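You operate a simulated robot arm through the tools that you are given. There is no shell and no other tool. Be economical: measure what you need, move in short steps, check, and stop when the job is done.

You are at the controls of a simulated two-armed robot. One attempt, no reset.

## Task
Take the raspberry jam jar from the far end of the long table and leave it on the cream tray. Put the green cake pop from the far end of the long table on the middle shelf of the trolley and the yellow cake pop on the top shelf of the trolley. Stack the canister marked "almonds" from the far end of the long table on top of the canister labelled "starch". Open the glass door of the brown cabinet, put the jar labelled "gold" from the top glass shelf on the top shelf of the trolley and shut the door again. The order is free. Set down upright: jam jar, jar.

It is judged by the outcome, as a careful person would: the job done as asked, and still so three seconds after it is handed in. It fails if anything else is knocked over, pushed out of place, dropped, spilled or broken.

## Robot
Two 7-joint arms with two-finger parallel grippers on one trunk, on a base that drives. Base frame: it is fixed to the floor where the robot stands at the start and does not move with it; the origin is under the middle of the robot, x ahead of it, y to its left, z up; the surface under the hand at the start is at about z = 75. Readings come in cm, degrees, newtons and seconds.
The left shoulder is at the start at [2, 17, 107.8], the right one opposite. With the tool pointing down near the work surface each hand reaches from about 20 to 68 cm from the robot's upright axis, wherever it stands, measured 20 degrees to its own side. Places, roughly: cake pop [50, 0, 75]; canister [50, -25, 75]; cream tray (37x29x7 cm) [100, 50, 80]; glass door of the brown cabinet [-70, 30, 130]; jam jar [50, 0, 75]; jar [-75, 25, 175]; middle shelf of the trolley [-120, -100, 40]; top shelf of the trolley [-150, -80, 70]. Payload 3.8 kg a hand.
The tool frame of a hand sits at the grasp point between the pads (the TCP): z along the fingers, y along the line on which they close. The tips reach 3 cm beyond it. The gripper opens to 11 cm. The fingers are 2 cm wide and 1 cm thick; the gripper's body (4.8 by 11.2 cm) begins 5.5 cm behind the TCP.
Orientation is that of the tool frame in the base frame, as [roll, pitch, yaw] about the fixed x, y, z axes, in that order (R = Rz(yaw) Ry(pitch) Rx(roll)). With the fingers straight down and closing along the base's y, the tool's x points along the base's -x, its y along +y and its z along -z.

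## Interface
- The arms move only by the tool servo_tool. It takes "left_steps", "right_steps" or both (then of equal length, played together; a hand with none holds still); each is a list that holds one entry, the list of rows, each a list of 6 numbers: the shift along the base's x, y, z in units of 20 mm (1.0 is 20 mm), then the turn, a rotation vector about the base's x, y, z in units of 4 degrees (1.0 is 4 degrees). In form: [[[x, y, z, wx, wy, wz], ...]]. A call has 1 to 12 rows; each row shifts and turns the commanded pose from where the row before left it. "left_grip" and "right_grip" are, for a hand that has rows, the gripper command, from -1 (fully open) to 1 (shut), values between in proportion, set as the call begins (left out, the last holds). A call with a number of a shift or a turn outside -1 to 1 is refused whole. A row lasts 0.2 s, in which the tool goes at most 5 cm and 8.6 degrees; a call with a longer step from one row to the next is refused whole, and so is a gripper value outside its range. Where a pose cannot be reached the arm comes as near as it can. A force on the tool above 40 N (or 10 N above the force at the start of the call, whichever is more), or a blocked arm, ends the call early, and 0.2 s more pass. Each finger travels about 7.2 cm/s and halts on what it meets, pressing with about 23 N; the grip force reading is that of the motor and also rises with nothing between the fingers. The clock runs only during rows and for 0.2 s after the last one: add rows that do not move to give the fingers time. It gives the time, the measured TCP pose, the force on the tool (base axes), the opening and the grip force at its end, in the units of the frame above (readings bear some noise), with the torque about the TCP (base axes, N m) and any sound that the robot's microphone picked up, and new pictures: "views" is both (left out), scene, wrist or none (wrist: the cameras of the hands that moved).
- Cameras (640 x 400 px; columns grow to the right, rows downward): "scene" is now at [4.08, 5.42, 119.76]; the picture's right is [0.93, -0.37, 0.00], its down [-0.32, -0.82, -0.48] and it looks along [0.17, 0.44, -0.88] (base axes); focal length 214 px, centre (320, 200). "left" rides on the left gripper at [7.2, -1.7, -10.3] in its tool frame; the picture's right is [0.23, 0.97, 0.00], its down [-0.76, 0.18, -0.62] and it looks along [-0.61, 0.14, 0.78] (tool axes); focal length 222 px, centre (320, 200). "right" rides on the right gripper at [7.2, 1.7, -10.3] in its tool frame; the picture's right is [-0.23, 0.97, 0.00], its down [-0.76, -0.18, -0.62] and it looks along [-0.61, -0.14, 0.78] (tool axes); focal length 222 px, centre (320, 200). There is no depth. A picture from a camera that has moved, and an enlarged one, comes with that camera's place and axes in the base frame and with its lens. The place of the scene camera against the robot may be out by one fixed shift of up to 1.2 cm in any direction.
- slide_trunk(by): slides the trunk up (or, below 0, down) by that many cm; the arms and the scene camera ride with it, the base frame stays. It gives what a move gives, with no picture.
- roll_base(legs): drives the robot by 1 to 6 legs, each [ahead, turn to the left] in cm and degrees, along the robot's own axes; the way and the turn of a leg run together, so that a leg with both is an arc; at most 150 cm and 180 degrees a leg. The arms and the cameras ride along, it lands a little off, and it stops where it bumps. It gives what a move gives, and a new picture of the scene camera.
- aim_head(pan, tilt): turns the head with the scene camera to pan (to the left, within 80 degrees either way) and tilt (down, from -29 to 69), counted from straight ahead of the robot. It gives what a move gives, and a new picture of the scene camera.
- enlarge(camera, box): a new picture of the part [left, top, right, bottom] of that camera's present view, enlarged. It takes no simulated time.
- job_done(): hands the job in; it is judged then, once.

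Go step by step. Nothing tells you exact positions but the pictures and the camera data: compare them with the known pose of the tool, close in by small moves and look again before you grip or let go. The budget is 186 turns and 260 pictures, counting those below and the enlarged ones. Unless the task says otherwise, let go and move clear before handing in.

The tools are called after "Call:" as a command line: name --argument value ..., lists and objects as JSON in quotes. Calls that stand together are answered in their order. servo_tool: Moves the arms, as the interface text tells. Its arguments: {"type":"object","properties":{"left_steps":{"type":"array","items":{"type":"array","items":{"type":"array","items":{"type":"number"}}}},"left_grip":{"type":"number"},"right_steps":{"type":"array","items":{"type":"array","items":{"type":"array","items":{"type":"number"}}}},"right_grip":{"type":"number"},"views":{"type":"string","enum":["both","scene","wrist","none"]}},"required":[]} The other tools are called the same way: slide_trunk (by) slides the trunk up or down; roll_base (legs) drives the base; aim_head (pan, tilt) turns the head that bears the scene camera; enlarge (camera, box) takes an enlarged picture of a part of a camera's view; job_done () hands the job in.

At the start:

```text
time_s: 0.0
left_eef_pos: [48.67, 1.55, 99.96]
left_tool_rot: [180.0, 0.0, -179.9]
left_force: [0.2, -1.1, 0.5]
left_wrist_torque: [0.02, -0.03, -0.02]
left_grip_width: 10.98
left_grasp_force: 0.0
right_eef_pos: [46.8, -34.84, 99.93]
right_tool_rot: [-179.9, 0.0, 179.9]
right_force: [0.3, -0.7, -0.2]
right_wrist_torque: [0.0, -0.01, 0.02]
right_grip_width: 11.03
right_grasp_force: 0.0
trunk travel left (down, up): [-17.5, 39.5]
robot x, y, heading: [0.02, -0.13, -0.2]
head pan, tilt: [68.5, 61.6]
```

scene: 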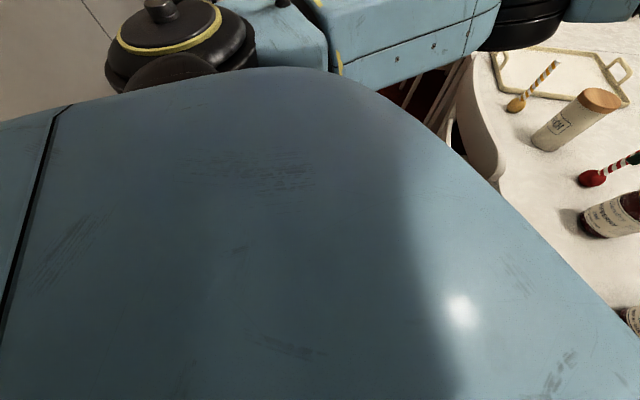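
right: 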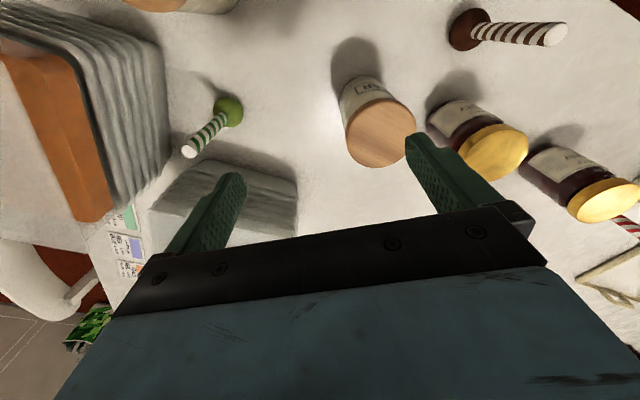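
left: 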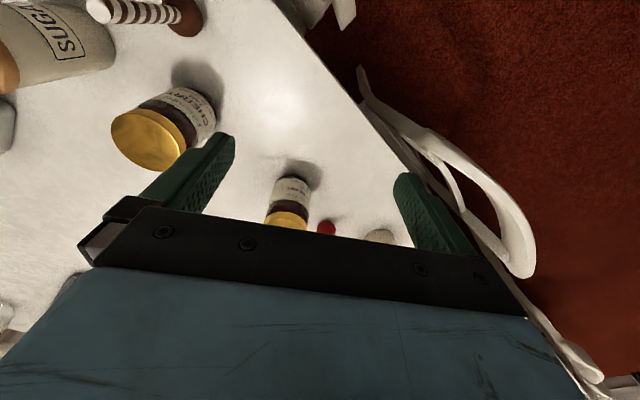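

I see a table with jars, cake pops and canisters ahead of me. I'll look around with the head first.

Call:
aim_head --pan 0 --tilt 45

Call:
aim_head --pan 40 --tilt 20

Call:
aim_head --pan -40 --tilt 20

```text
time_s: 1.4
left_eef_pos: [48.6, 1.45, 100.02]
left_tool_rot: [179.9, 0.0, 180.0]
left_force: [0.4, -0.6, 0.4]
left_wrist_torque: [0.0, -0.02, 0.03]
left_grip_width: 11.01
left_grasp_force: 0.0
right_eef_pos: [46.74, -34.84, 100.11]
right_tool_rot: [180.0, 0.0, -180.0]
right_force: [-0.3, 0.6, -0.6]
right_wrist_torque: [-0.03, 0.02, -0.03]
right_grip_width: 10.98
right_grasp_force: 0.0
trunk travel left (down, up): [-17.5, 39.5]
robot x, y, heading: [0.07, -0.03, -0.2]
head pan, tilt: [0.0, 45.0]
camera scene: at [9.84, -0.6, 121.9], right [0.0, -1.0, 0.0], down [-0.71, 0.0, -0.71], along [0.71, 0.0, -0.71], focal length 214 px, centre (320, 200)
```

scene: 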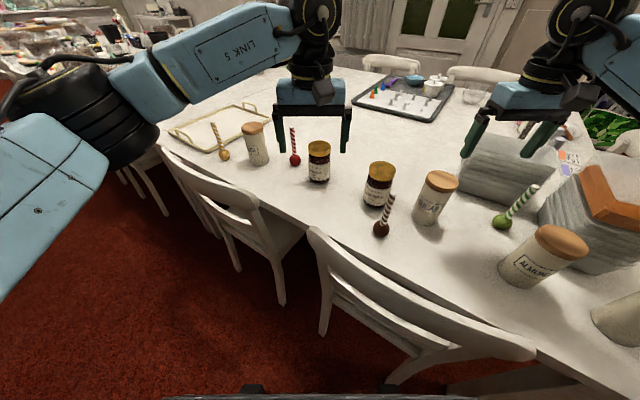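

```text
time_s: 2.5
left_eef_pos: [48.65, 1.37, 100.0]
left_tool_rot: [-180.0, 0.0, -180.0]
left_force: [-0.4, -0.3, 0.0]
left_wrist_torque: [-0.01, 0.04, -0.02]
left_grip_width: 11.01
left_grasp_force: 0.0
right_eef_pos: [46.77, -34.91, 100.03]
right_tool_rot: [-180.0, -0.1, -180.0]
right_force: [-0.2, 0.6, 0.1]
right_wrist_torque: [0.01, -0.01, 0.04]
right_grip_width: 11.01
right_grasp_force: 0.1
trunk travel left (down, up): [-17.5, 39.5]
robot x, y, heading: [0.23, 0.36, 0.1]
head pan, tilt: [40.0, 20.0]
camera scene: at [8.85, 5.37, 125.76], right [0.64, -0.77, 0.0], down [-0.26, -0.22, -0.94], along [0.72, 0.6, -0.34], focal length 214 px, centre (320, 200)
```

scene: 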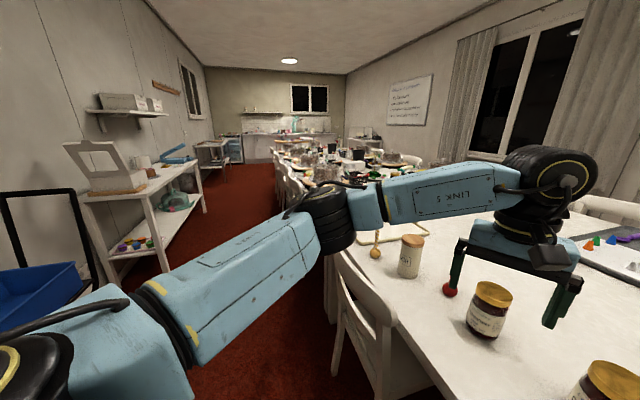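

```text
time_s: 4.0
left_eef_pos: [48.57, 1.52, 99.95]
left_tool_rot: [-180.0, 0.1, -179.9]
left_force: [0.4, 0.1, -0.6]
left_wrist_torque: [-0.01, 0.03, -0.01]
left_grip_width: 11.02
left_grasp_force: 0.1
right_eef_pos: [46.87, -34.87, 100.02]
right_tool_rot: [-179.9, 0.0, -180.0]
right_force: [0.5, -0.4, -0.2]
right_wrist_torque: [0.0, 0.02, -0.01]
right_grip_width: 11.0
right_grasp_force: 0.0
trunk travel left (down, up): [-17.5, 39.5]
robot x, y, heading: [-0.21, 0.14, 0.1]
head pan, tilt: [-40.0, 20.0]
camera scene: at [8.85, -6.59, 125.76], right [-0.64, -0.77, 0.0], down [-0.26, 0.22, -0.94], along [0.72, -0.6, -0.34], focal length 214 px, centre (320, 200)
```

scene: 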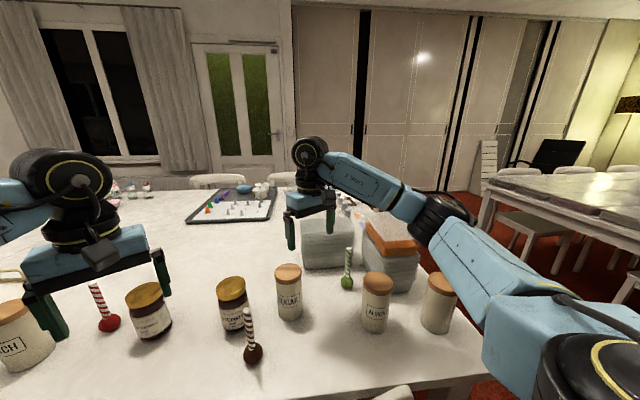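

The table has jam jars, canisters and cake pops in a row along my side. I'll get the labels enlarged.

Call:
enlarge --camera "scene" --box '[200, 240, 480, 380]'

Call:
aim_head --pan 0 --tilt 45

Call:
enlarge --camera "scene" --box '[160, 100, 400, 250]'

Call:
enlarge --camera "scene" --box '[340, 150, 640, 340]'

```text
2.29 times, centred on (340, 310) of scene
camera zoom: at [8.85, -6.59, 125.76], right [-0.64, -0.77, 0.0], down [-0.26, 0.22, -0.94], along [0.72, -0.6, -0.34], focal length 490 px, centre (274, -51)
```

zoom: 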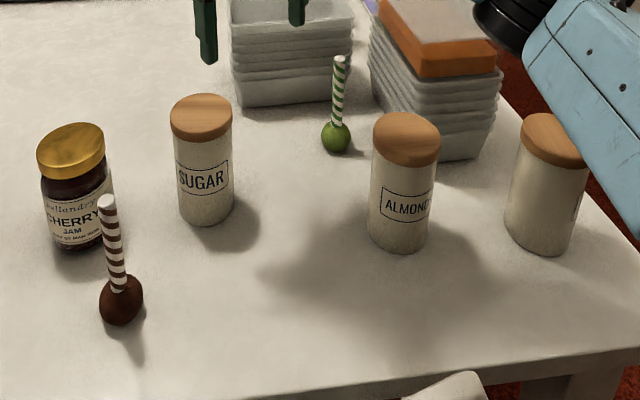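

```text
time_s: 5.1
left_eef_pos: [48.58, 1.42, 99.96]
left_tool_rot: [-180.0, 0.0, 179.9]
left_force: [0.2, -1.0, 0.0]
left_wrist_torque: [0.01, -0.01, 0.0]
left_grip_width: 10.99
left_grasp_force: 0.2
right_eef_pos: [46.82, -34.92, 99.96]
right_tool_rot: [-180.0, 0.0, 180.0]
right_force: [-0.4, 0.2, -0.5]
right_wrist_torque: [-0.01, -0.02, 0.02]
right_grip_width: 10.97
right_grasp_force: 0.1
trunk travel left (down, up): [-17.5, 39.5]
robot x, y, heading: [0.02, -0.11, 0.3]
head pan, tilt: [0.0, 45.0]
camera scene: at [9.84, -0.62, 121.9], right [0.0, -1.0, 0.0], down [-0.71, 0.0, -0.71], along [0.71, 0.0, -0.71], focal length 214 px, centre (320, 200)
```

scene: 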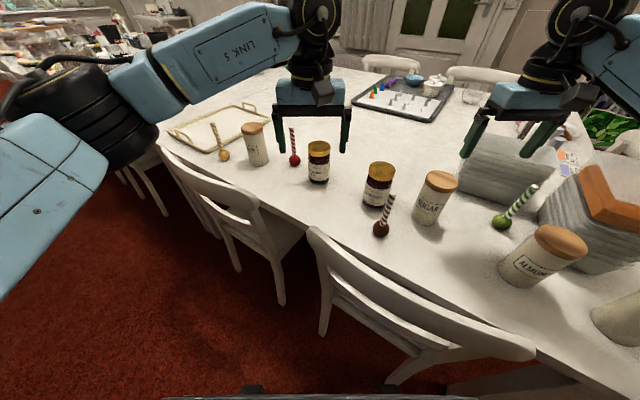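

```text
2.67 times, centred on (280, 175) of scene
camera zoom: at [9.84, -0.62, 121.9], right [0.0, -1.0, 0.0], down [-0.71, 0.0, -0.71], along [0.71, 0.0, -0.71], focal length 572 px, centre (427, 267)
```

zoom: 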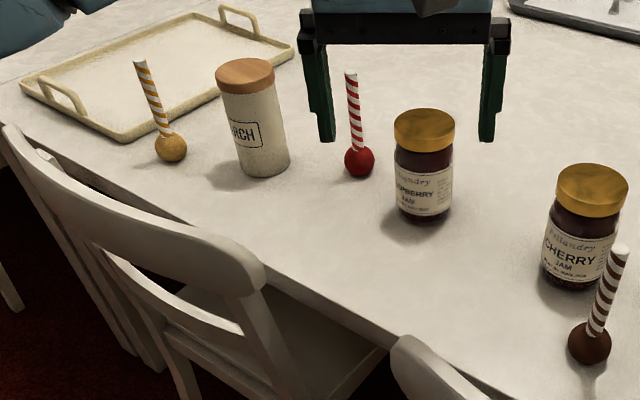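

```text
2.11 times, centred on (490, 245) of scene
camera zoom: at [9.84, -0.62, 121.9], right [0.0, -1.0, 0.0], down [-0.71, 0.0, -0.71], along [0.71, 0.0, -0.71], focal length 452 px, centre (-38, 105)
```

zoom: 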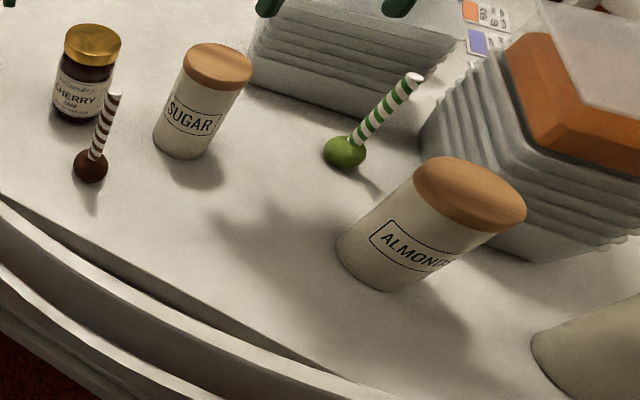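

Raspberry jam sits about (67,0), starch (77,21), almonds (32,-45), green pop (48,-51), yellow pop (81,37), and the table's edge runs at about 56° to my heading. I'll raise the trunk for clearance and turn to face the table squarely.

Call:
slide_trunk --by 8

Call:
roll_base --legs '[[0, -34]]'

```text
time_s: 6.2
left_eef_pos: [48.67, 1.47, 107.95]
left_tool_rot: [-179.9, -0.1, 180.0]
left_force: [-0.4, 0.6, 0.3]
left_wrist_torque: [0.03, 0.0, 0.0]
left_grip_width: 11.0
left_grasp_force: 0.1
right_eef_pos: [46.88, -34.87, 107.9]
right_tool_rot: [180.0, 0.0, -180.0]
right_force: [-0.2, -0.4, -0.6]
right_wrist_torque: [-0.02, -0.03, 0.01]
right_grip_width: 10.99
right_grasp_force: 0.1
trunk travel left (down, up): [-25.5, 31.5]
robot x, y, heading: [0.47, 0.1, -0.2]
head pan, tilt: [0.0, 45.0]
```

```text
time_s: 8.3
left_eef_pos: [40.99, -26.15, 108.08]
left_tool_rot: [-180.0, -0.1, 145.9]
left_force: [-0.3, 0.2, 1.0]
left_wrist_torque: [0.01, -0.02, 0.04]
left_grip_width: 11.0
left_grasp_force: 0.0
right_eef_pos: [19.09, -55.1, 107.98]
right_tool_rot: [-180.0, 0.0, 145.8]
right_force: [0.4, 0.7, 0.2]
right_wrist_torque: [0.04, -0.01, 0.0]
right_grip_width: 10.99
right_grasp_force: 0.1
trunk travel left (down, up): [-25.5, 31.5]
robot x, y, heading: [-0.04, 0.0, -34.4]
head pan, tilt: [0.0, 45.0]
camera scene: at [8.03, -6.38, 129.9], right [-0.56, -0.83, 0.0], down [-0.58, 0.4, -0.71], along [0.59, -0.4, -0.71], focal length 214 px, centre (320, 200)
```

scene: 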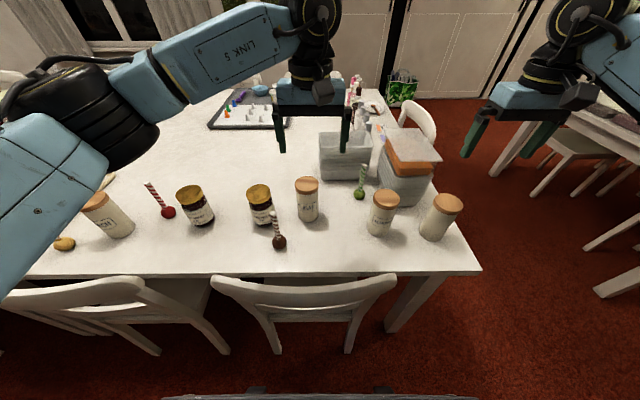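

The table is now square to me; in my robot frame almonds is about 51.6 ahead, 18.8 right. I bring the right hand above it and move the left hand out of the way.

Call:
servo_tool --right_steps '[[[0.8, 0.65, 0, 0, 0, 0], [0.8, 0.65, 0, 0, 0, 0], [0.8, 0.65, 0, 0, 0, 0], [0.8, 0.65, 0, 0, 0, 0], [0.8, 0.65, 0, 0, 0, 0], [0.8, 0.65, 0, 0, 0, 0], [0.8, 0.65, 0, 0, 0, 0], [0.8, 0.65, 0, 0, 0, 0]]]' --left_steps '[[[0.42, 0.62, 0, 0, 0, 0], [0.42, 0.62, 0, 0, 0, 0], [0.42, 0.62, 0, 0, 0, 0], [0.42, 0.62, 0, 0, 0, 0], [0.42, 0.62, 0, 0, 0, 0], [0.42, 0.62, 0, 0, 0, 0], [0.42, 0.62, 0, 0, 0, 0], [0.42, 0.62, 0, 0, 0, 0]]]'

```text
time_s: 10.1
left_eef_pos: [47.84, -16.12, 107.98]
left_tool_rot: [-179.9, 0.0, 145.9]
left_force: [0.7, -0.8, -0.5]
left_wrist_torque: [-0.01, 0.01, -0.02]
left_grip_width: 11.03
left_grasp_force: 0.0
right_eef_pos: [32.07, -44.68, 108.1]
right_tool_rot: [-179.8, 0.0, 145.8]
right_force: [0.3, 0.3, -0.7]
right_wrist_torque: [-0.02, 0.02, 0.01]
right_grip_width: 11.01
right_grasp_force: 0.0
trunk travel left (down, up): [-25.5, 31.5]
robot x, y, heading: [-0.02, -0.02, -34.1]
head pan, tilt: [0.0, 45.0]
camera scene: at [8.13, -6.29, 129.9], right [-0.56, -0.83, 0.0], down [-0.59, 0.4, -0.71], along [0.58, -0.4, -0.71], focal length 214 px, centre (320, 200)
camera right: at [27.08, -39.27, 118.43], right [0.74, 0.68, 0.0], down [0.53, -0.57, 0.62], along [0.42, -0.46, -0.78], focal length 222 px, centre (320, 200)
camera left: at [40.88, -13.41, 118.31], right [0.36, 0.93, 0.0], down [0.73, -0.28, 0.62], along [0.58, -0.22, -0.78], focal length 222 px, centre (320, 200)
```

scene: 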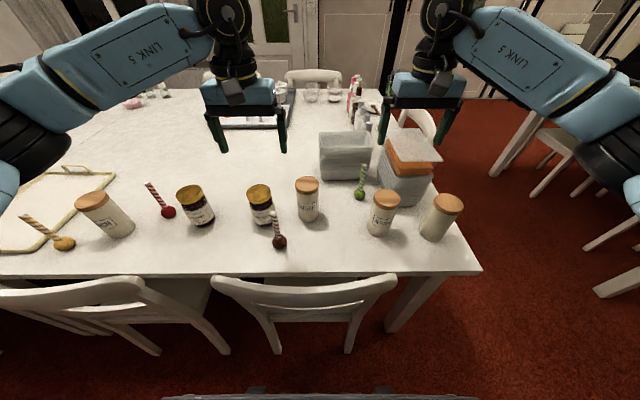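
right: 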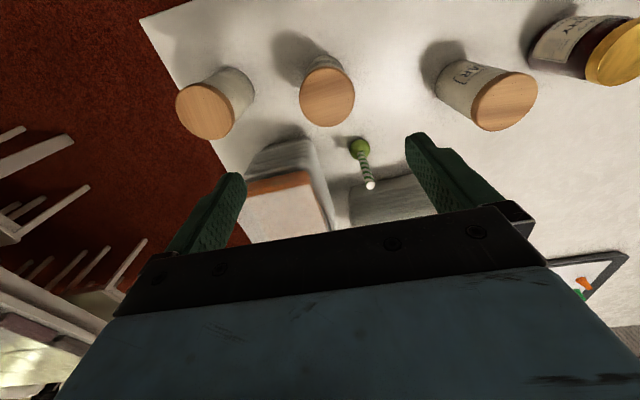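
left: 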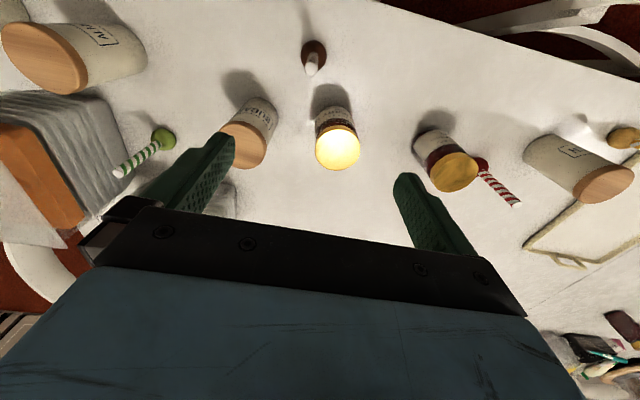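

The almonds lid computes to (32.4, -44.0), nearly below the right hand. I centre and descend to just above it.

Call:
servo_tool --right_steps '[[[0.18, 0.3, 0, 0, 0, 0], [0, 0, -1, 0, 0, 0], [0, 0, -1, 0, 0, 0], [0, 0, -1, 0, 0, 0], [0, 0, -1, 0, 0, 0], [0, 0, -1, 0, 0, 0], [0, 0, -1, 0, 0, 0]]]' --views "wrist"

```text
time_s: 11.7
left_eef_pos: [47.74, -16.27, 107.98]
left_tool_rot: [179.9, 0.0, 145.9]
left_force: [0.6, 0.3, -0.1]
left_wrist_torque: [0.03, 0.0, -0.03]
left_grip_width: 11.0
left_grasp_force: 0.1
right_eef_pos: [32.29, -44.04, 95.96]
right_tool_rot: [179.9, 0.0, 145.8]
right_force: [-0.3, 0.5, -1.3]
right_wrist_torque: [-0.01, -0.05, -0.04]
right_grip_width: 11.0
right_grasp_force: 0.0
trunk travel left (down, up): [-25.5, 31.5]
robot x, y, heading: [0.16, -0.31, -34.3]
head pan, tilt: [0.0, 45.0]
camera right: at [27.37, -38.7, 106.31], right [0.74, 0.68, 0.0], down [0.53, -0.58, 0.62], along [0.42, -0.46, -0.78], focal length 222 px, centre (320, 200)
```

right: 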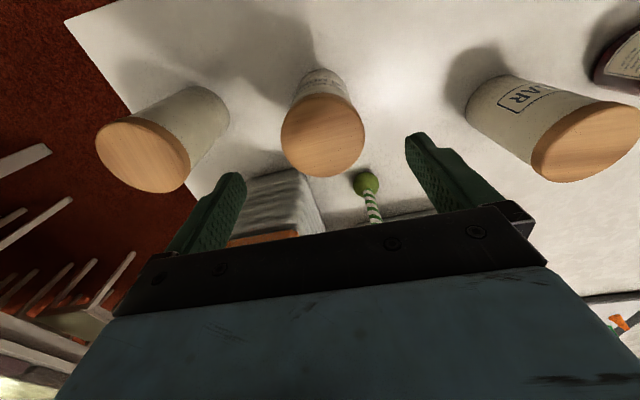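

The lid is centred under the hand. I descend and grip.

Call:
servo_tool --right_steps '[[[0, 0.1, -1, 0, 0, 0], [0, 0, -1, 0, 0, 0], [0, 0, -1, 0, 0, 0], [0, 0, -1, 0, 0, 0], [0, 0, -1, 0, 0, 0]]]' --views "wrist"

Call:
servo_tool --right_steps '[[[0, 0, 0, 0, 0, 0], [0, 0, 0, 0, 0, 0], [0, 0, 0, 0, 0, 0], [0, 0, 0, 0, 0, 0]]]' --right_grip 1 --views "wrist"

```text
time_s: 12.9
left_eef_pos: [47.72, -16.23, 107.96]
left_tool_rot: [-179.9, 0.0, 145.9]
left_force: [0.7, -0.6, 0.1]
left_wrist_torque: [0.01, -0.01, 0.01]
left_grip_width: 10.98
left_grasp_force: 0.0
right_eef_pos: [32.41, -44.06, 85.98]
right_tool_rot: [179.9, 0.1, 145.9]
right_force: [-0.1, 0.0, -0.2]
right_wrist_torque: [-0.01, -0.01, -0.04]
right_grip_width: 10.99
right_grasp_force: 0.1
trunk travel left (down, up): [-25.5, 31.5]
robot x, y, heading: [0.03, 0.03, -34.1]
head pan, tilt: [0.0, 45.0]
camera right: at [27.41, -38.58, 96.31], right [0.74, 0.68, 0.0], down [0.53, -0.58, 0.62], along [0.42, -0.46, -0.78], focal length 222 px, centre (320, 200)
```

right: 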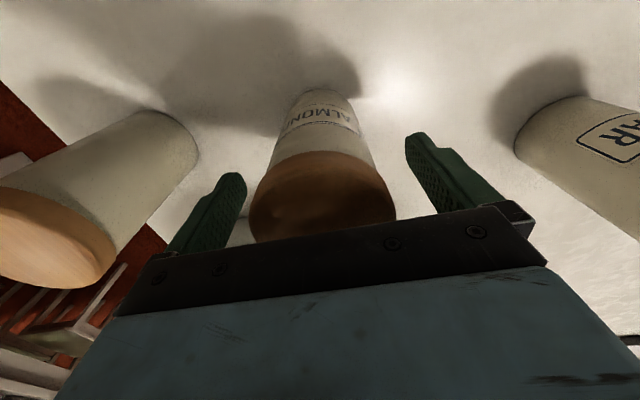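

```text
time_s: 13.9
left_eef_pos: [47.82, -16.25, 108.0]
left_tool_rot: [-179.9, 0.1, 145.9]
left_force: [-0.4, -0.2, 0.5]
left_wrist_torque: [0.01, 0.02, -0.01]
left_grip_width: 11.02
left_grasp_force: 0.1
right_eef_pos: [32.38, -44.02, 86.01]
right_tool_rot: [179.9, 0.0, 145.8]
right_force: [-0.4, 0.0, -0.1]
right_wrist_torque: [0.0, -0.02, -0.04]
right_grip_width: 7.02
right_grasp_force: 23.6
trunk travel left (down, up): [-25.5, 31.5]
robot x, y, heading: [-0.36, 0.04, -34.5]
head pan, tilt: [0.0, 45.0]
camera right: at [27.41, -38.57, 96.31], right [0.74, 0.68, 0.0], down [0.53, -0.58, 0.62], along [0.42, -0.46, -0.78], focal length 222 px, centre (320, 200)
```

right: 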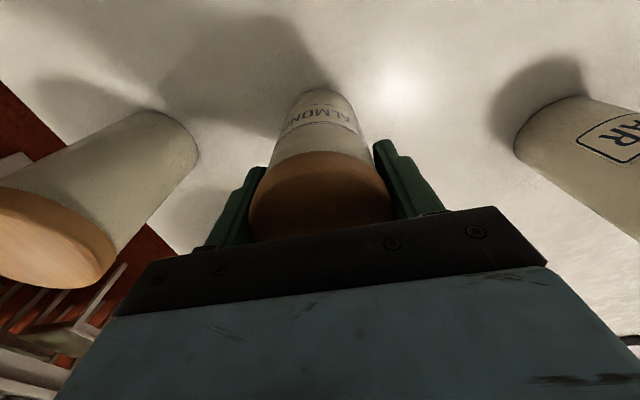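

The almonds canister is held. I lift it clear, then drive sideways along the table toward the raspberry jar.

Call:
servo_tool --right_steps '[[[0, 0, 1, 0, 0, 0], [0, 0, 1, 0, 0, 0], [0, 0, 1, 0, 0, 0], [0, 0, 1, 0, 0, 0], [0, 0, 1, 0, 0, 0], [0, 0, 1, 0, 0, 0], [0, 0, 1, 0, 0, 0], [0, 0, 1, 0, 0, 0], [0, 0, 1, 0, 0, 0], [0, 0, 1, 0, 0, 0], [0, 0, 1, 0, 0, 0], [0, 0, 1, 0, 0, 0]]]' --views "none"

Call:
roll_base --legs '[[0, 90], [20, 0], [0, -90]]'

```text
time_s: 16.5
left_eef_pos: [47.76, -16.17, 107.89]
left_tool_rot: [179.9, -0.1, 145.9]
left_force: [0.0, -0.1, -0.4]
left_wrist_torque: [-0.04, -0.01, 0.01]
left_grip_width: 11.01
left_grasp_force: 0.1
right_eef_pos: [32.38, -43.94, 110.07]
right_tool_rot: [-180.0, 0.0, 145.8]
right_force: [0.6, 0.6, -3.2]
right_wrist_torque: [-0.01, 0.03, 0.0]
right_grip_width: 7.02
right_grasp_force: 22.9
trunk travel left (down, up): [-25.5, 31.5]
robot x, y, heading: [-0.06, -0.0, -34.3]
head pan, tilt: [0.0, 45.0]
```

```text
time_s: 23.4
left_eef_pos: [46.61, 52.57, 107.97]
left_tool_rot: [-180.0, 0.0, -149.8]
left_force: [0.3, -0.2, 0.7]
left_wrist_torque: [-0.02, 0.01, 0.02]
left_grip_width: 10.99
left_grasp_force: 0.0
right_eef_pos: [64.89, 26.71, 110.01]
right_tool_rot: [-179.9, 0.0, -149.8]
right_force: [0.4, -0.6, -3.4]
right_wrist_torque: [0.03, 0.04, 0.01]
right_grip_width: 6.99
right_grasp_force: 23.5
trunk travel left (down, up): [-25.5, 31.5]
robot x, y, heading: [11.41, 16.45, 30.4]
head pan, tilt: [0.0, 45.0]
stopped in leg 3: the robot was blocked; the commanded pose is now the measured one
camera scene: at [19.69, 21.03, 129.89], right [0.5, -0.86, 0.0], down [-0.61, -0.36, -0.71], along [0.61, 0.36, -0.71], focal length 214 px, centre (320, 200)
```

scene: 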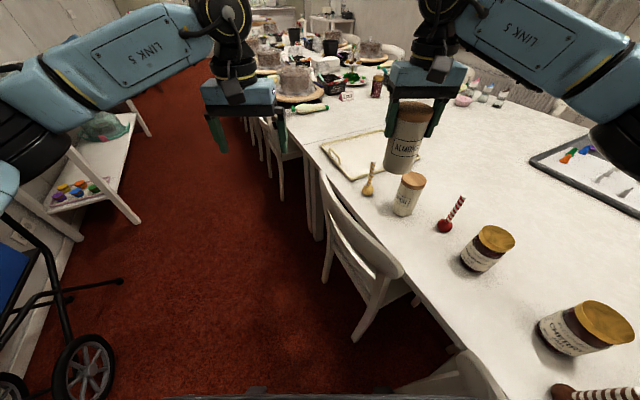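

The last turn was blocked at heading 30°. I'll look down around the base to find what I hit.

Call:
aim_head --pan -60 --tilt 65

Call:
aim_head --pan 80 --tilt 45

```text
time_s: 24.8
left_eef_pos: [46.55, 52.76, 108.0]
left_tool_rot: [-180.0, -0.1, -149.6]
left_force: [0.4, 0.1, 0.6]
left_wrist_torque: [-0.02, -0.06, 0.01]
left_grip_width: 11.0
left_grasp_force: 0.0
right_eef_pos: [64.87, 26.77, 110.01]
right_tool_rot: [180.0, -0.1, -149.8]
right_force: [-0.6, 0.1, -3.6]
right_wrist_torque: [-0.02, 0.02, 0.0]
right_grip_width: 7.0
right_grasp_force: 23.4
trunk travel left (down, up): [-25.5, 31.5]
robot x, y, heading: [10.79, 16.36, 30.6]
head pan, tilt: [-60.0, 65.0]
camera scene: at [17.9, 13.99, 127.39], right [-0.5, -0.87, 0.0], down [-0.79, 0.45, -0.42], along [0.37, -0.21, -0.91], focal length 214 px, centre (320, 200)
```

scene: 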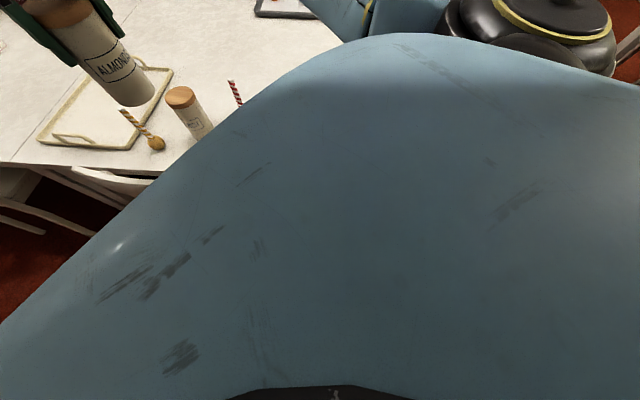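

```text
time_s: 27.0
left_eef_pos: [46.42, 52.6, 107.96]
left_tool_rot: [-180.0, 0.0, -149.7]
left_force: [-0.5, 0.3, -0.1]
left_wrist_torque: [0.01, -0.04, 0.01]
left_grip_width: 11.0
left_grasp_force: 0.0
right_eef_pos: [64.78, 26.83, 110.01]
right_tool_rot: [-180.0, -0.2, -149.8]
right_force: [-0.4, 0.0, -2.6]
right_wrist_torque: [-0.03, 0.03, -0.01]
right_grip_width: 7.02
right_grasp_force: 23.0
trunk travel left (down, up): [-25.5, 31.5]
robot x, y, heading: [11.18, 16.62, 30.2]
head pan, tilt: [80.0, 45.0]
camera scene: at [9.82, 24.63, 129.89], right [0.94, 0.35, 0.0], down [0.24, -0.66, -0.71], along [-0.24, 0.66, -0.71], focal length 214 px, centre (320, 200)
```

scene: 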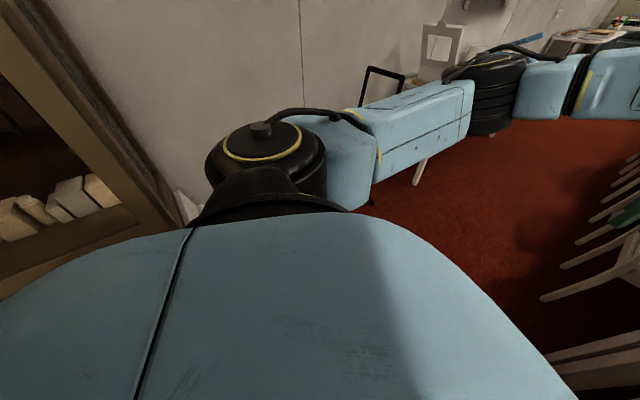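

It's most likely a chair foot at the base's front corner. From here the starch canister is at about 66 cm, 26° to the right – within right-arm reach, so I'll try stacking from here. Look first.

Call:
aim_head --pan -10 --tilt 40

Call:
enlarge --camera "scene" --box '[260, 130, 500, 280]'

Call:
enlarge --camera "right" --box '[0, 0, 640, 400]'

```text
time_s: 28.6
left_eef_pos: [46.35, 52.63, 107.97]
left_tool_rot: [-179.9, 0.0, -149.7]
left_force: [-0.8, -0.4, -0.1]
left_wrist_torque: [0.0, 0.01, -0.05]
left_grip_width: 11.01
left_grasp_force: 0.1
right_eef_pos: [64.77, 26.79, 109.92]
right_tool_rot: [180.0, -0.2, -149.8]
right_force: [-0.8, -0.1, -3.3]
right_wrist_torque: [-0.04, 0.03, 0.0]
right_grip_width: 7.0
right_grasp_force: 23.0
trunk travel left (down, up): [-25.5, 31.5]
robot x, y, heading: [11.04, 16.42, 30.5]
head pan, tilt: [-10.0, 40.0]
camera scene: at [20.61, 19.94, 130.62], right [0.35, -0.94, 0.0], down [-0.6, -0.22, -0.77], along [0.72, 0.27, -0.64], focal length 214 px, centre (320, 200)
```

scene: 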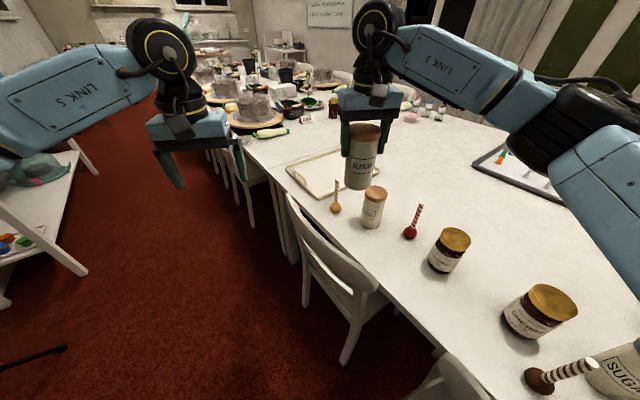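

```text
2.67 times, centred on (380, 205) of scene
camera zoom: at [20.61, 19.94, 130.62], right [0.35, -0.94, 0.0], down [-0.6, -0.22, -0.77], along [0.72, 0.27, -0.64], focal length 572 px, centre (160, 187)
```

zoom: 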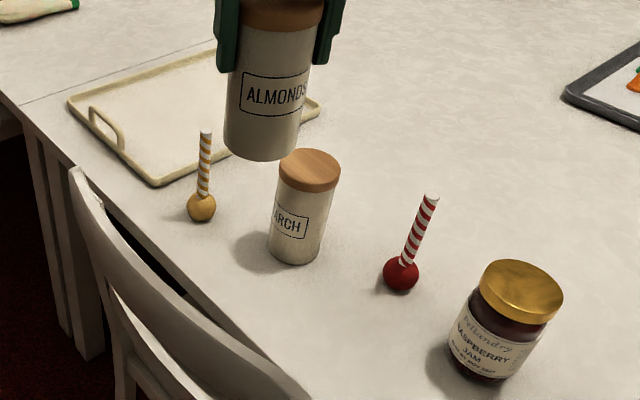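

```text
1.00 times, centred on (320, 200) of right (not enlarged: the box is as wide or as high as the picture)
camera zoom: at [57.74, 24.55, 120.34], right [-0.29, 0.96, 0.0], down [0.75, 0.23, 0.62], along [0.59, 0.18, -0.78], focal length 222 px, centre (320, 200)
```

zoom: 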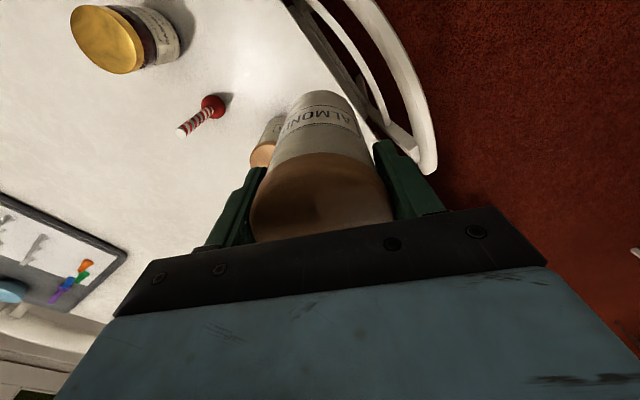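

Starch computes to about (75.5, 22). To refine it with the wrist camera I shift the hand sideways so the starch lid shows beside the held canister.

Call:
servo_tool --right_steps '[[[0.4, 0.9, 0, 0, 0, 0], [0.4, 0.9, 0, 0, 0, 0], [0.4, 0.9, 0, 0, 0, 0], [0.4, 0.9, 0, 0, 0, 0]]]' --views "wrist"

```text
time_s: 29.6
left_eef_pos: [46.36, 52.68, 108.0]
left_tool_rot: [180.0, 0.0, -149.6]
left_force: [-0.1, 0.1, 0.3]
left_wrist_torque: [-0.03, 0.02, 0.02]
left_grip_width: 11.01
left_grasp_force: 0.1
right_eef_pos: [67.96, 34.09, 109.92]
right_tool_rot: [-179.9, 0.0, -149.8]
right_force: [-0.7, -0.2, -3.7]
right_wrist_torque: [-0.03, 0.03, 0.01]
right_grip_width: 7.01
right_grasp_force: 23.1
trunk travel left (down, up): [-25.5, 31.5]
robot x, y, heading: [11.44, 16.93, 30.4]
head pan, tilt: [-10.0, 40.0]
camera right: at [60.94, 31.85, 120.27], right [-0.29, 0.96, 0.0], down [0.75, 0.23, 0.62], along [0.6, 0.18, -0.78], focal length 222 px, centre (320, 200)
```

right: 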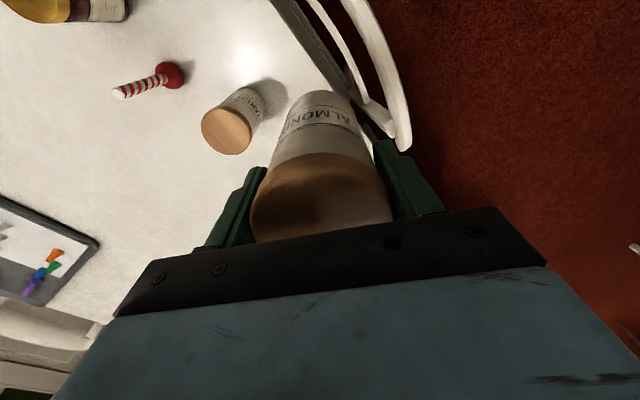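

Starch lid at about (76.5, 22.2) by the wrist camera. I move the almonds above it.

Call:
servo_tool --right_steps '[[[0.603, -0.85, 0, 0, 0, 0], [0.603, -0.85, 0, 0, 0, 0], [0.603, -0.85, 0, 0, 0, 0], [0.603, -0.85, 0, 0, 0, 0], [0.603, -0.85, 0, 0, 0, 0], [0.603, -0.85, 0, 0, 0, 0], [0.603, -0.85, 0, 0, 0, 0], [0, 0, -1, 0, 0, 0], [0, 0, -1, 0, 0, 0], [0, 0, -1, 0, 0, 0]]]'

Call:
enlarge --camera "scene" --box '[300, 100, 460, 200]'

```text
time_s: 31.8
left_eef_pos: [46.54, 52.65, 107.99]
left_tool_rot: [-179.9, -0.1, -149.7]
left_force: [0.2, -0.6, -0.6]
left_wrist_torque: [-0.02, 0.01, 0.0]
left_grip_width: 11.02
left_grasp_force: 0.1
right_eef_pos: [76.56, 22.22, 103.79]
right_tool_rot: [-180.0, -0.1, -149.8]
right_force: [-0.3, -0.2, -3.8]
right_wrist_torque: [0.0, 0.01, 0.02]
right_grip_width: 7.01
right_grasp_force: 23.6
trunk travel left (down, up): [-25.5, 31.5]
robot x, y, heading: [11.11, 16.48, 30.3]
head pan, tilt: [-10.0, 40.0]
camera scene: at [20.64, 19.94, 130.62], right [0.35, -0.94, 0.0], down [-0.6, -0.22, -0.77], along [0.72, 0.27, -0.64], focal length 214 px, centre (320, 200)
camera right: at [69.49, 19.88, 114.29], right [-0.29, 0.96, 0.0], down [0.75, 0.23, 0.62], along [0.59, 0.18, -0.78], focal length 222 px, centre (320, 200)
```

scene: 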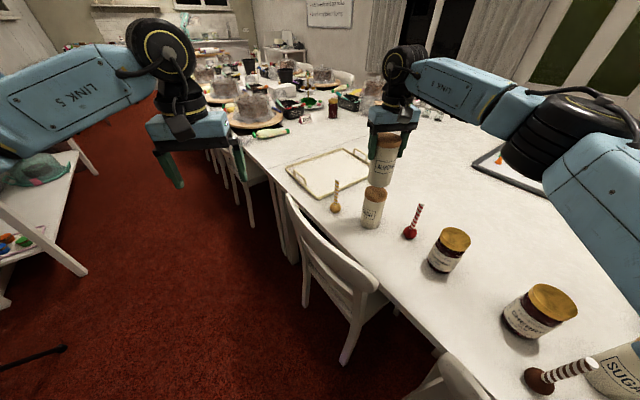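
right: 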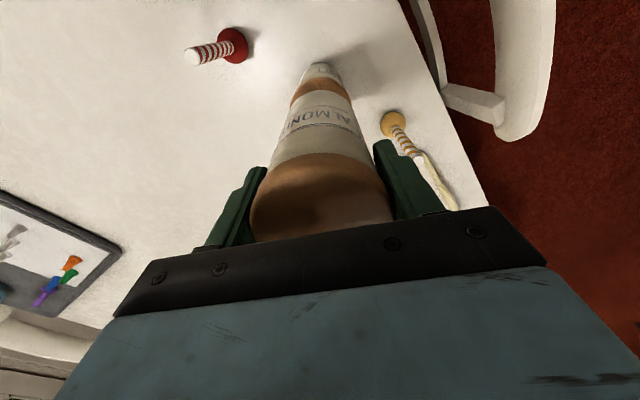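

```text
4.00 times, centred on (380, 150) of scene
camera zoom: at [20.64, 19.94, 130.62], right [0.35, -0.94, 0.0], down [-0.6, -0.22, -0.77], along [0.72, 0.27, -0.64], focal length 858 px, centre (80, 400)
```

zoom: 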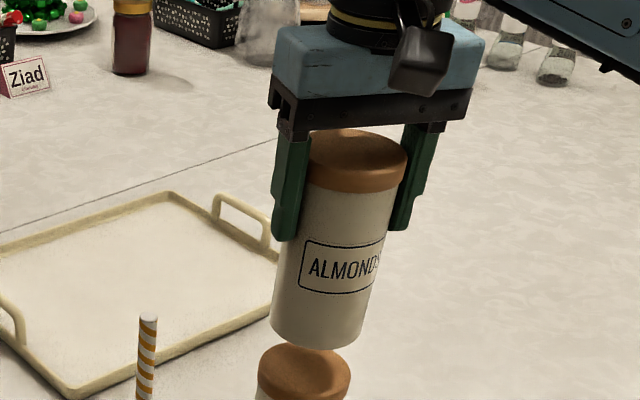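

Aligned well. I lower slowly.

Call:
servo_tool --right_steps '[[[0, 0, -0.4, 0, 0, 0], [0, 0, -0.4, 0, 0, 0], [0, 0, -0.3, 0, 0, 0], [0, 0, -0.2, 0, 0, 0]]]' --views "none"

Call:
enlarge --camera "scene" --box '[320, 120, 448, 200]'

```text
time_s: 32.8
left_eef_pos: [46.48, 52.67, 107.94]
left_tool_rot: [-180.0, 0.1, -149.7]
left_force: [0.0, 0.6, -0.3]
left_wrist_torque: [0.03, -0.04, -0.01]
left_grip_width: 10.99
left_grasp_force: 0.0
right_eef_pos: [76.43, 22.04, 101.41]
right_tool_rot: [180.0, -0.2, -149.8]
right_force: [-0.6, -0.6, -3.2]
right_wrist_torque: [-0.05, 0.03, -0.01]
right_grip_width: 7.03
right_grasp_force: 22.8
trunk travel left (down, up): [-25.5, 31.5]
robot x, y, heading: [10.72, 16.75, 30.1]
head pan, tilt: [-10.0, 40.0]
```

```text
5.00 times, centred on (384, 160) of scene
camera zoom: at [20.61, 19.93, 130.62], right [0.35, -0.94, 0.0], down [-0.6, -0.22, -0.77], along [0.72, 0.27, -0.64], focal length 1072 px, centre (0, 400)
```

zoom: 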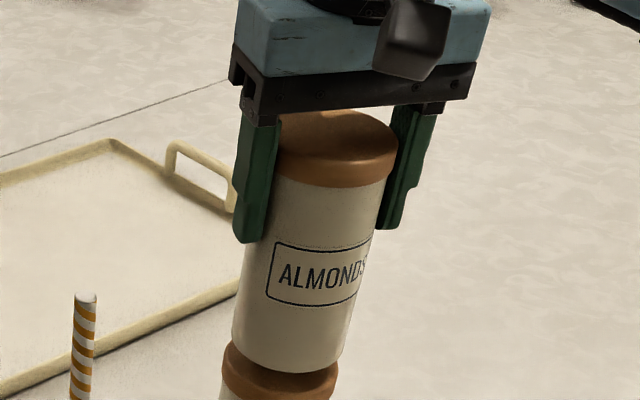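

Nearly touching and well aligned. I nudge slightly and lower to contact.

Call:
servo_tool --right_steps '[[[-0.03, 0.1, -0.2, 0, 0, 0], [0, 0, -0.15, 0, 0, 0], [0, 0, -0.1, 0, 0, 0]]]' --views "none"

Call:
enlarge --camera "scene" --box '[320, 140, 448, 220]'

```text
time_s: 33.6
left_eef_pos: [46.44, 52.66, 108.07]
left_tool_rot: [-180.0, 0.0, -149.7]
left_force: [-0.7, -0.6, -0.3]
left_wrist_torque: [-0.01, 0.01, 0.01]
left_grip_width: 11.02
left_grasp_force: 0.0
right_eef_pos: [76.35, 22.36, 100.49]
right_tool_rot: [180.0, -0.1, -149.8]
right_force: [-0.5, -0.6, -3.5]
right_wrist_torque: [0.0, 0.01, 0.01]
right_grip_width: 7.0
right_grasp_force: 23.0
trunk travel left (down, up): [-25.5, 31.5]
robot x, y, heading: [11.31, 16.76, 30.1]
head pan, tilt: [-10.0, 40.0]
```

```text
5.00 times, centred on (384, 180) of scene
camera zoom: at [20.62, 19.94, 130.62], right [0.35, -0.94, 0.0], down [-0.6, -0.22, -0.77], along [0.72, 0.27, -0.64], focal length 1072 px, centre (0, 300)
```

zoom: 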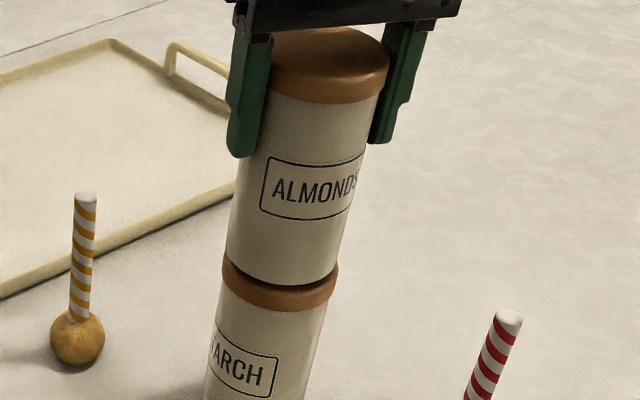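

Call:
servo_tool --right_steps '[[[0, 0, -0.1, 0, 0, 0], [0, 0, -0.1, 0, 0, 0], [0, 0, 0, 0, 0, 0]]]' --views "none"

```text
time_s: 34.4
left_eef_pos: [46.34, 52.7, 107.94]
left_tool_rot: [-180.0, 0.0, -149.7]
left_force: [1.0, -0.1, -0.9]
left_wrist_torque: [-0.02, 0.01, 0.01]
left_grip_width: 10.99
left_grasp_force: 0.1
right_eef_pos: [76.3, 22.33, 100.05]
right_tool_rot: [-180.0, -0.1, -149.8]
right_force: [-1.0, -0.7, -3.1]
right_wrist_torque: [-0.05, -0.01, -0.03]
right_grip_width: 7.02
right_grasp_force: 23.0
trunk travel left (down, up): [-25.5, 31.5]
robot x, y, heading: [11.23, 16.75, 30.6]
head pan, tilt: [-10.0, 40.0]
```

Call:
servo_tool --right_steps '[[[0, 0, -0.1, 0, 0, 0], [0, 0, -0.1, 0, 0, 0], [0, 0, 0, 0, 0, 0]]]' --views "none"

Call:
enlarge --camera "scene" --box '[320, 140, 448, 220]'

```text
time_s: 35.2
left_eef_pos: [46.36, 52.77, 108.08]
left_tool_rot: [180.0, 0.0, -149.7]
left_force: [0.3, 0.6, -0.6]
left_wrist_torque: [-0.02, -0.04, -0.04]
left_grip_width: 10.99
left_grasp_force: 0.0
right_eef_pos: [76.27, 22.19, 99.87]
right_tool_rot: [179.9, 0.0, -149.8]
right_force: [0.4, -0.6, 9.9]
right_wrist_torque: [-0.26, 0.16, 0.0]
right_grip_width: 7.01
right_grasp_force: 23.1
trunk travel left (down, up): [-25.5, 31.5]
robot x, y, heading: [11.49, 17.06, 30.4]
head pan, tilt: [-10.0, 40.0]
```

```text
5.00 times, centred on (384, 180) of scene
camera zoom: at [20.5, 19.92, 130.64], right [0.35, -0.94, 0.0], down [-0.6, -0.22, -0.77], along [0.72, 0.27, -0.64], focal length 1072 px, centre (0, 300)
```

zoom: 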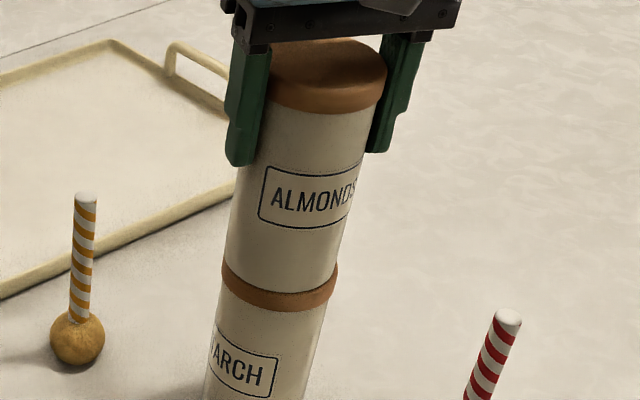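

Contact felt, stack looks square. I open the fingers part way and check.

Call:
servo_tool --right_steps '[[[0, 0, 0, 0, 0, 0], [0, 0, 0, 0, 0, 0], [0, 0, 0, 0, 0, 0]]]' --right_grip -1 --views "wrist"

Call:
enlarge --camera "scene" --box '[320, 140, 448, 220]'

```text
time_s: 36.0
left_eef_pos: [46.3, 52.6, 108.07]
left_tool_rot: [180.0, 0.0, -149.7]
left_force: [-0.6, -0.4, -0.5]
left_wrist_torque: [0.01, 0.03, 0.02]
left_grip_width: 11.02
left_grasp_force: 0.1
right_eef_pos: [76.38, 22.29, 99.76]
right_tool_rot: [-180.0, 0.1, -149.9]
right_force: [0.7, -0.6, 0.0]
right_wrist_torque: [-0.02, -0.01, 0.04]
right_grip_width: 11.0
right_grasp_force: 0.1
trunk travel left (down, up): [-25.5, 31.5]
robot x, y, heading: [11.23, 16.69, 30.3]
head pan, tilt: [-10.0, 40.0]
camera right: at [69.29, 20.03, 110.06], right [-0.29, 0.96, 0.0], down [0.75, 0.23, 0.62], along [0.6, 0.18, -0.78], focal length 222 px, centre (320, 200)
```

right: 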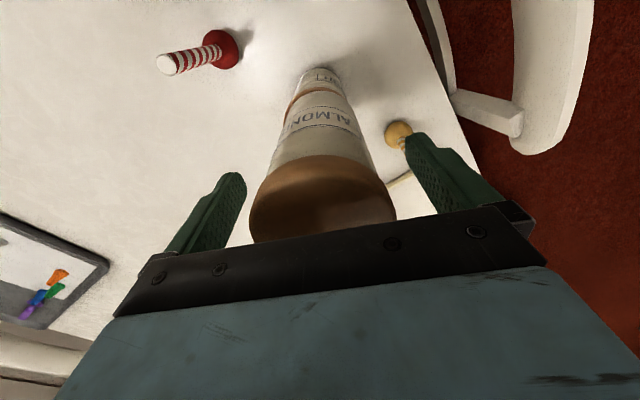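

```text
5.00 times, centred on (384, 180) of scene
camera zoom: at [20.57, 19.93, 130.62], right [0.35, -0.94, 0.0], down [-0.6, -0.22, -0.77], along [0.72, 0.27, -0.64], focal length 1072 px, centre (0, 300)
```

zoom: 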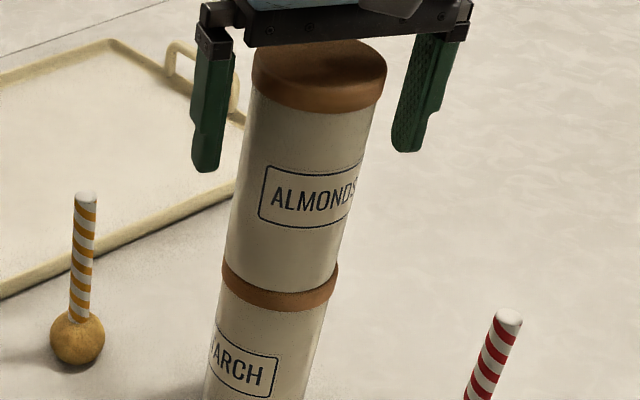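

Almonds stays stacked. I raise the right hand straight up and go over to the raspberry jar at about (66.5, 0).

Call:
servo_tool --right_steps '[[[0, 0, 1, 0, 0, 0], [0, 0, 1, 0, 0, 0], [0, 0, 1, 0, 0, 0], [0, 0, 1, 0, 0, 0], [0, 0, 1, 0, 0, 0], [0, 0, 1, 0, 0, 0]]]' --views "none"

Call:
servo_tool --right_steps '[[[-0.41, -0.94, 0, 0, 0, 0], [-0.41, -0.94, 0, 0, 0, 0], [-0.41, -0.94, 0, 0, 0, 0], [-0.41, -0.94, 0, 0, 0, 0], [-0.41, -0.94, 0, 0, 0, 0], [-0.41, -0.94, 0, 0, 0, 0], [-0.41, -0.94, 0, 0, 0, 0], [-0.41, -0.94, 0, 0, 0, 0], [-0.41, -0.94, -0.5, 0, 0, 0], [-0.41, -0.94, -1, 0, 0, 0], [-0.41, -0.94, -1, 0, 0, 0], [-0.41, -0.94, -1, 0, 0, 0]]]'

```text
time_s: 37.4
left_eef_pos: [46.27, 52.69, 108.08]
left_tool_rot: [180.0, -0.1, -149.7]
left_force: [0.3, 0.5, -1.0]
left_wrist_torque: [-0.03, 0.03, 0.03]
left_grip_width: 11.0
left_grasp_force: 0.1
right_eef_pos: [76.34, 22.26, 111.84]
right_tool_rot: [180.0, 0.0, -149.6]
right_force: [-0.2, 0.5, -1.2]
right_wrist_torque: [-0.02, 0.02, 0.05]
right_grip_width: 11.0
right_grasp_force: 0.0
trunk travel left (down, up): [-25.5, 31.5]
robot x, y, heading: [11.4, 16.61, 30.5]
head pan, tilt: [-10.0, 40.0]
```

```text
time_s: 40.0
left_eef_pos: [46.42, 52.67, 107.96]
left_tool_rot: [-180.0, 0.0, -149.7]
left_force: [0.6, 0.0, 0.8]
left_wrist_torque: [0.0, 0.02, -0.01]
left_grip_width: 10.98
left_grasp_force: 0.0
right_eef_pos: [66.56, -0.43, 104.87]
right_tool_rot: [180.0, 0.0, -149.7]
right_force: [0.2, 0.1, -0.3]
right_wrist_torque: [0.0, 0.02, -0.01]
right_grip_width: 10.97
right_grasp_force: 0.1
trunk travel left (down, up): [-25.5, 31.5]
robot x, y, heading: [11.36, 16.62, 30.3]
head pan, tilt: [-10.0, 40.0]
camera scene: at [20.56, 19.88, 130.63], right [0.35, -0.94, 0.0], down [-0.6, -0.22, -0.77], along [0.72, 0.27, -0.64], focal length 214 px, centre (320, 200)
camera right: at [59.54, -2.64, 115.15], right [-0.29, 0.96, 0.0], down [0.75, 0.23, 0.62], along [0.6, 0.18, -0.78], focal length 222 px, centre (320, 200)
```

scene: 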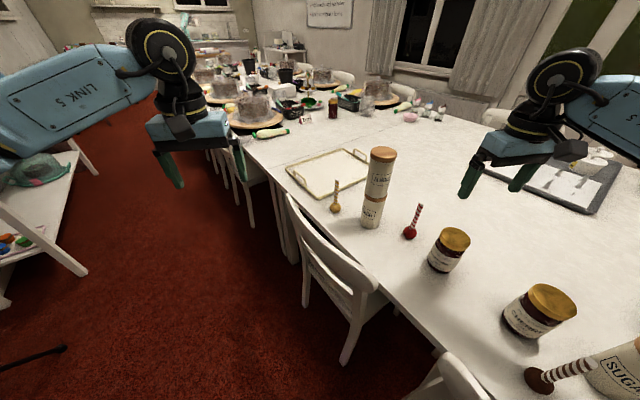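
right: 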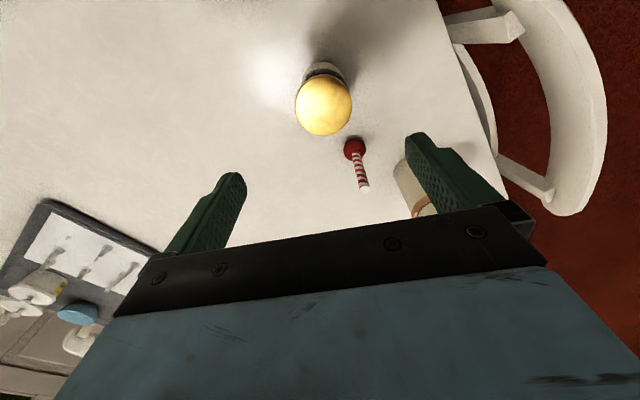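

Jar lid at (66.8, -0.1), right under the hand. I descend around it and grip.

Call:
servo_tool --right_steps '[[[0.12, 0.15, -1, 0, 0, 0], [0, 0, -1, 0, 0, 0], [0, 0, -1, 0, 0, 0], [0, 0, -1, 0, 0, 0], [0, 0, -1, 0, 0, 0], [0, 0, -1, 0, 0, 0], [0, 0, -1, 0, 0, 0]]]' --views "wrist"

```text
time_s: 41.6
left_eef_pos: [46.44, 52.61, 108.04]
left_tool_rot: [180.0, 0.0, -149.7]
left_force: [0.3, 0.0, -0.2]
left_wrist_torque: [0.01, -0.06, -0.03]
left_grip_width: 10.99
left_grasp_force: 0.1
right_eef_pos: [66.8, 0.05, 90.73]
right_tool_rot: [-180.0, 0.0, -149.7]
right_force: [0.9, 0.4, -0.2]
right_wrist_torque: [0.04, 0.04, 0.01]
right_grip_width: 10.99
right_grasp_force: 0.1
trunk travel left (down, up): [-25.5, 31.5]
robot x, y, heading: [11.3, 16.34, 30.4]
head pan, tilt: [-10.0, 40.0]
camera right: at [59.79, -2.25, 101.07], right [-0.29, 0.96, 0.0], down [0.75, 0.23, 0.62], along [0.6, 0.18, -0.78], focal length 222 px, centre (320, 200)
```

right: 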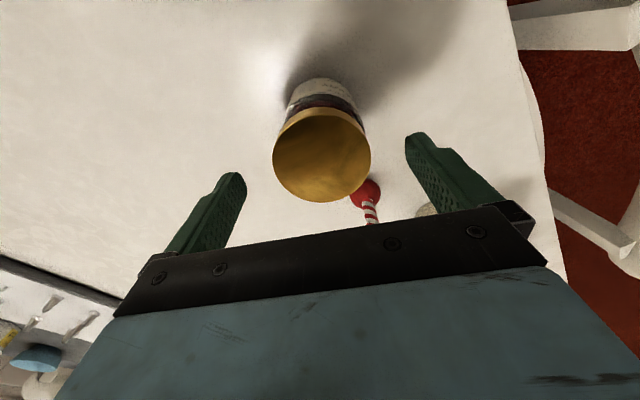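

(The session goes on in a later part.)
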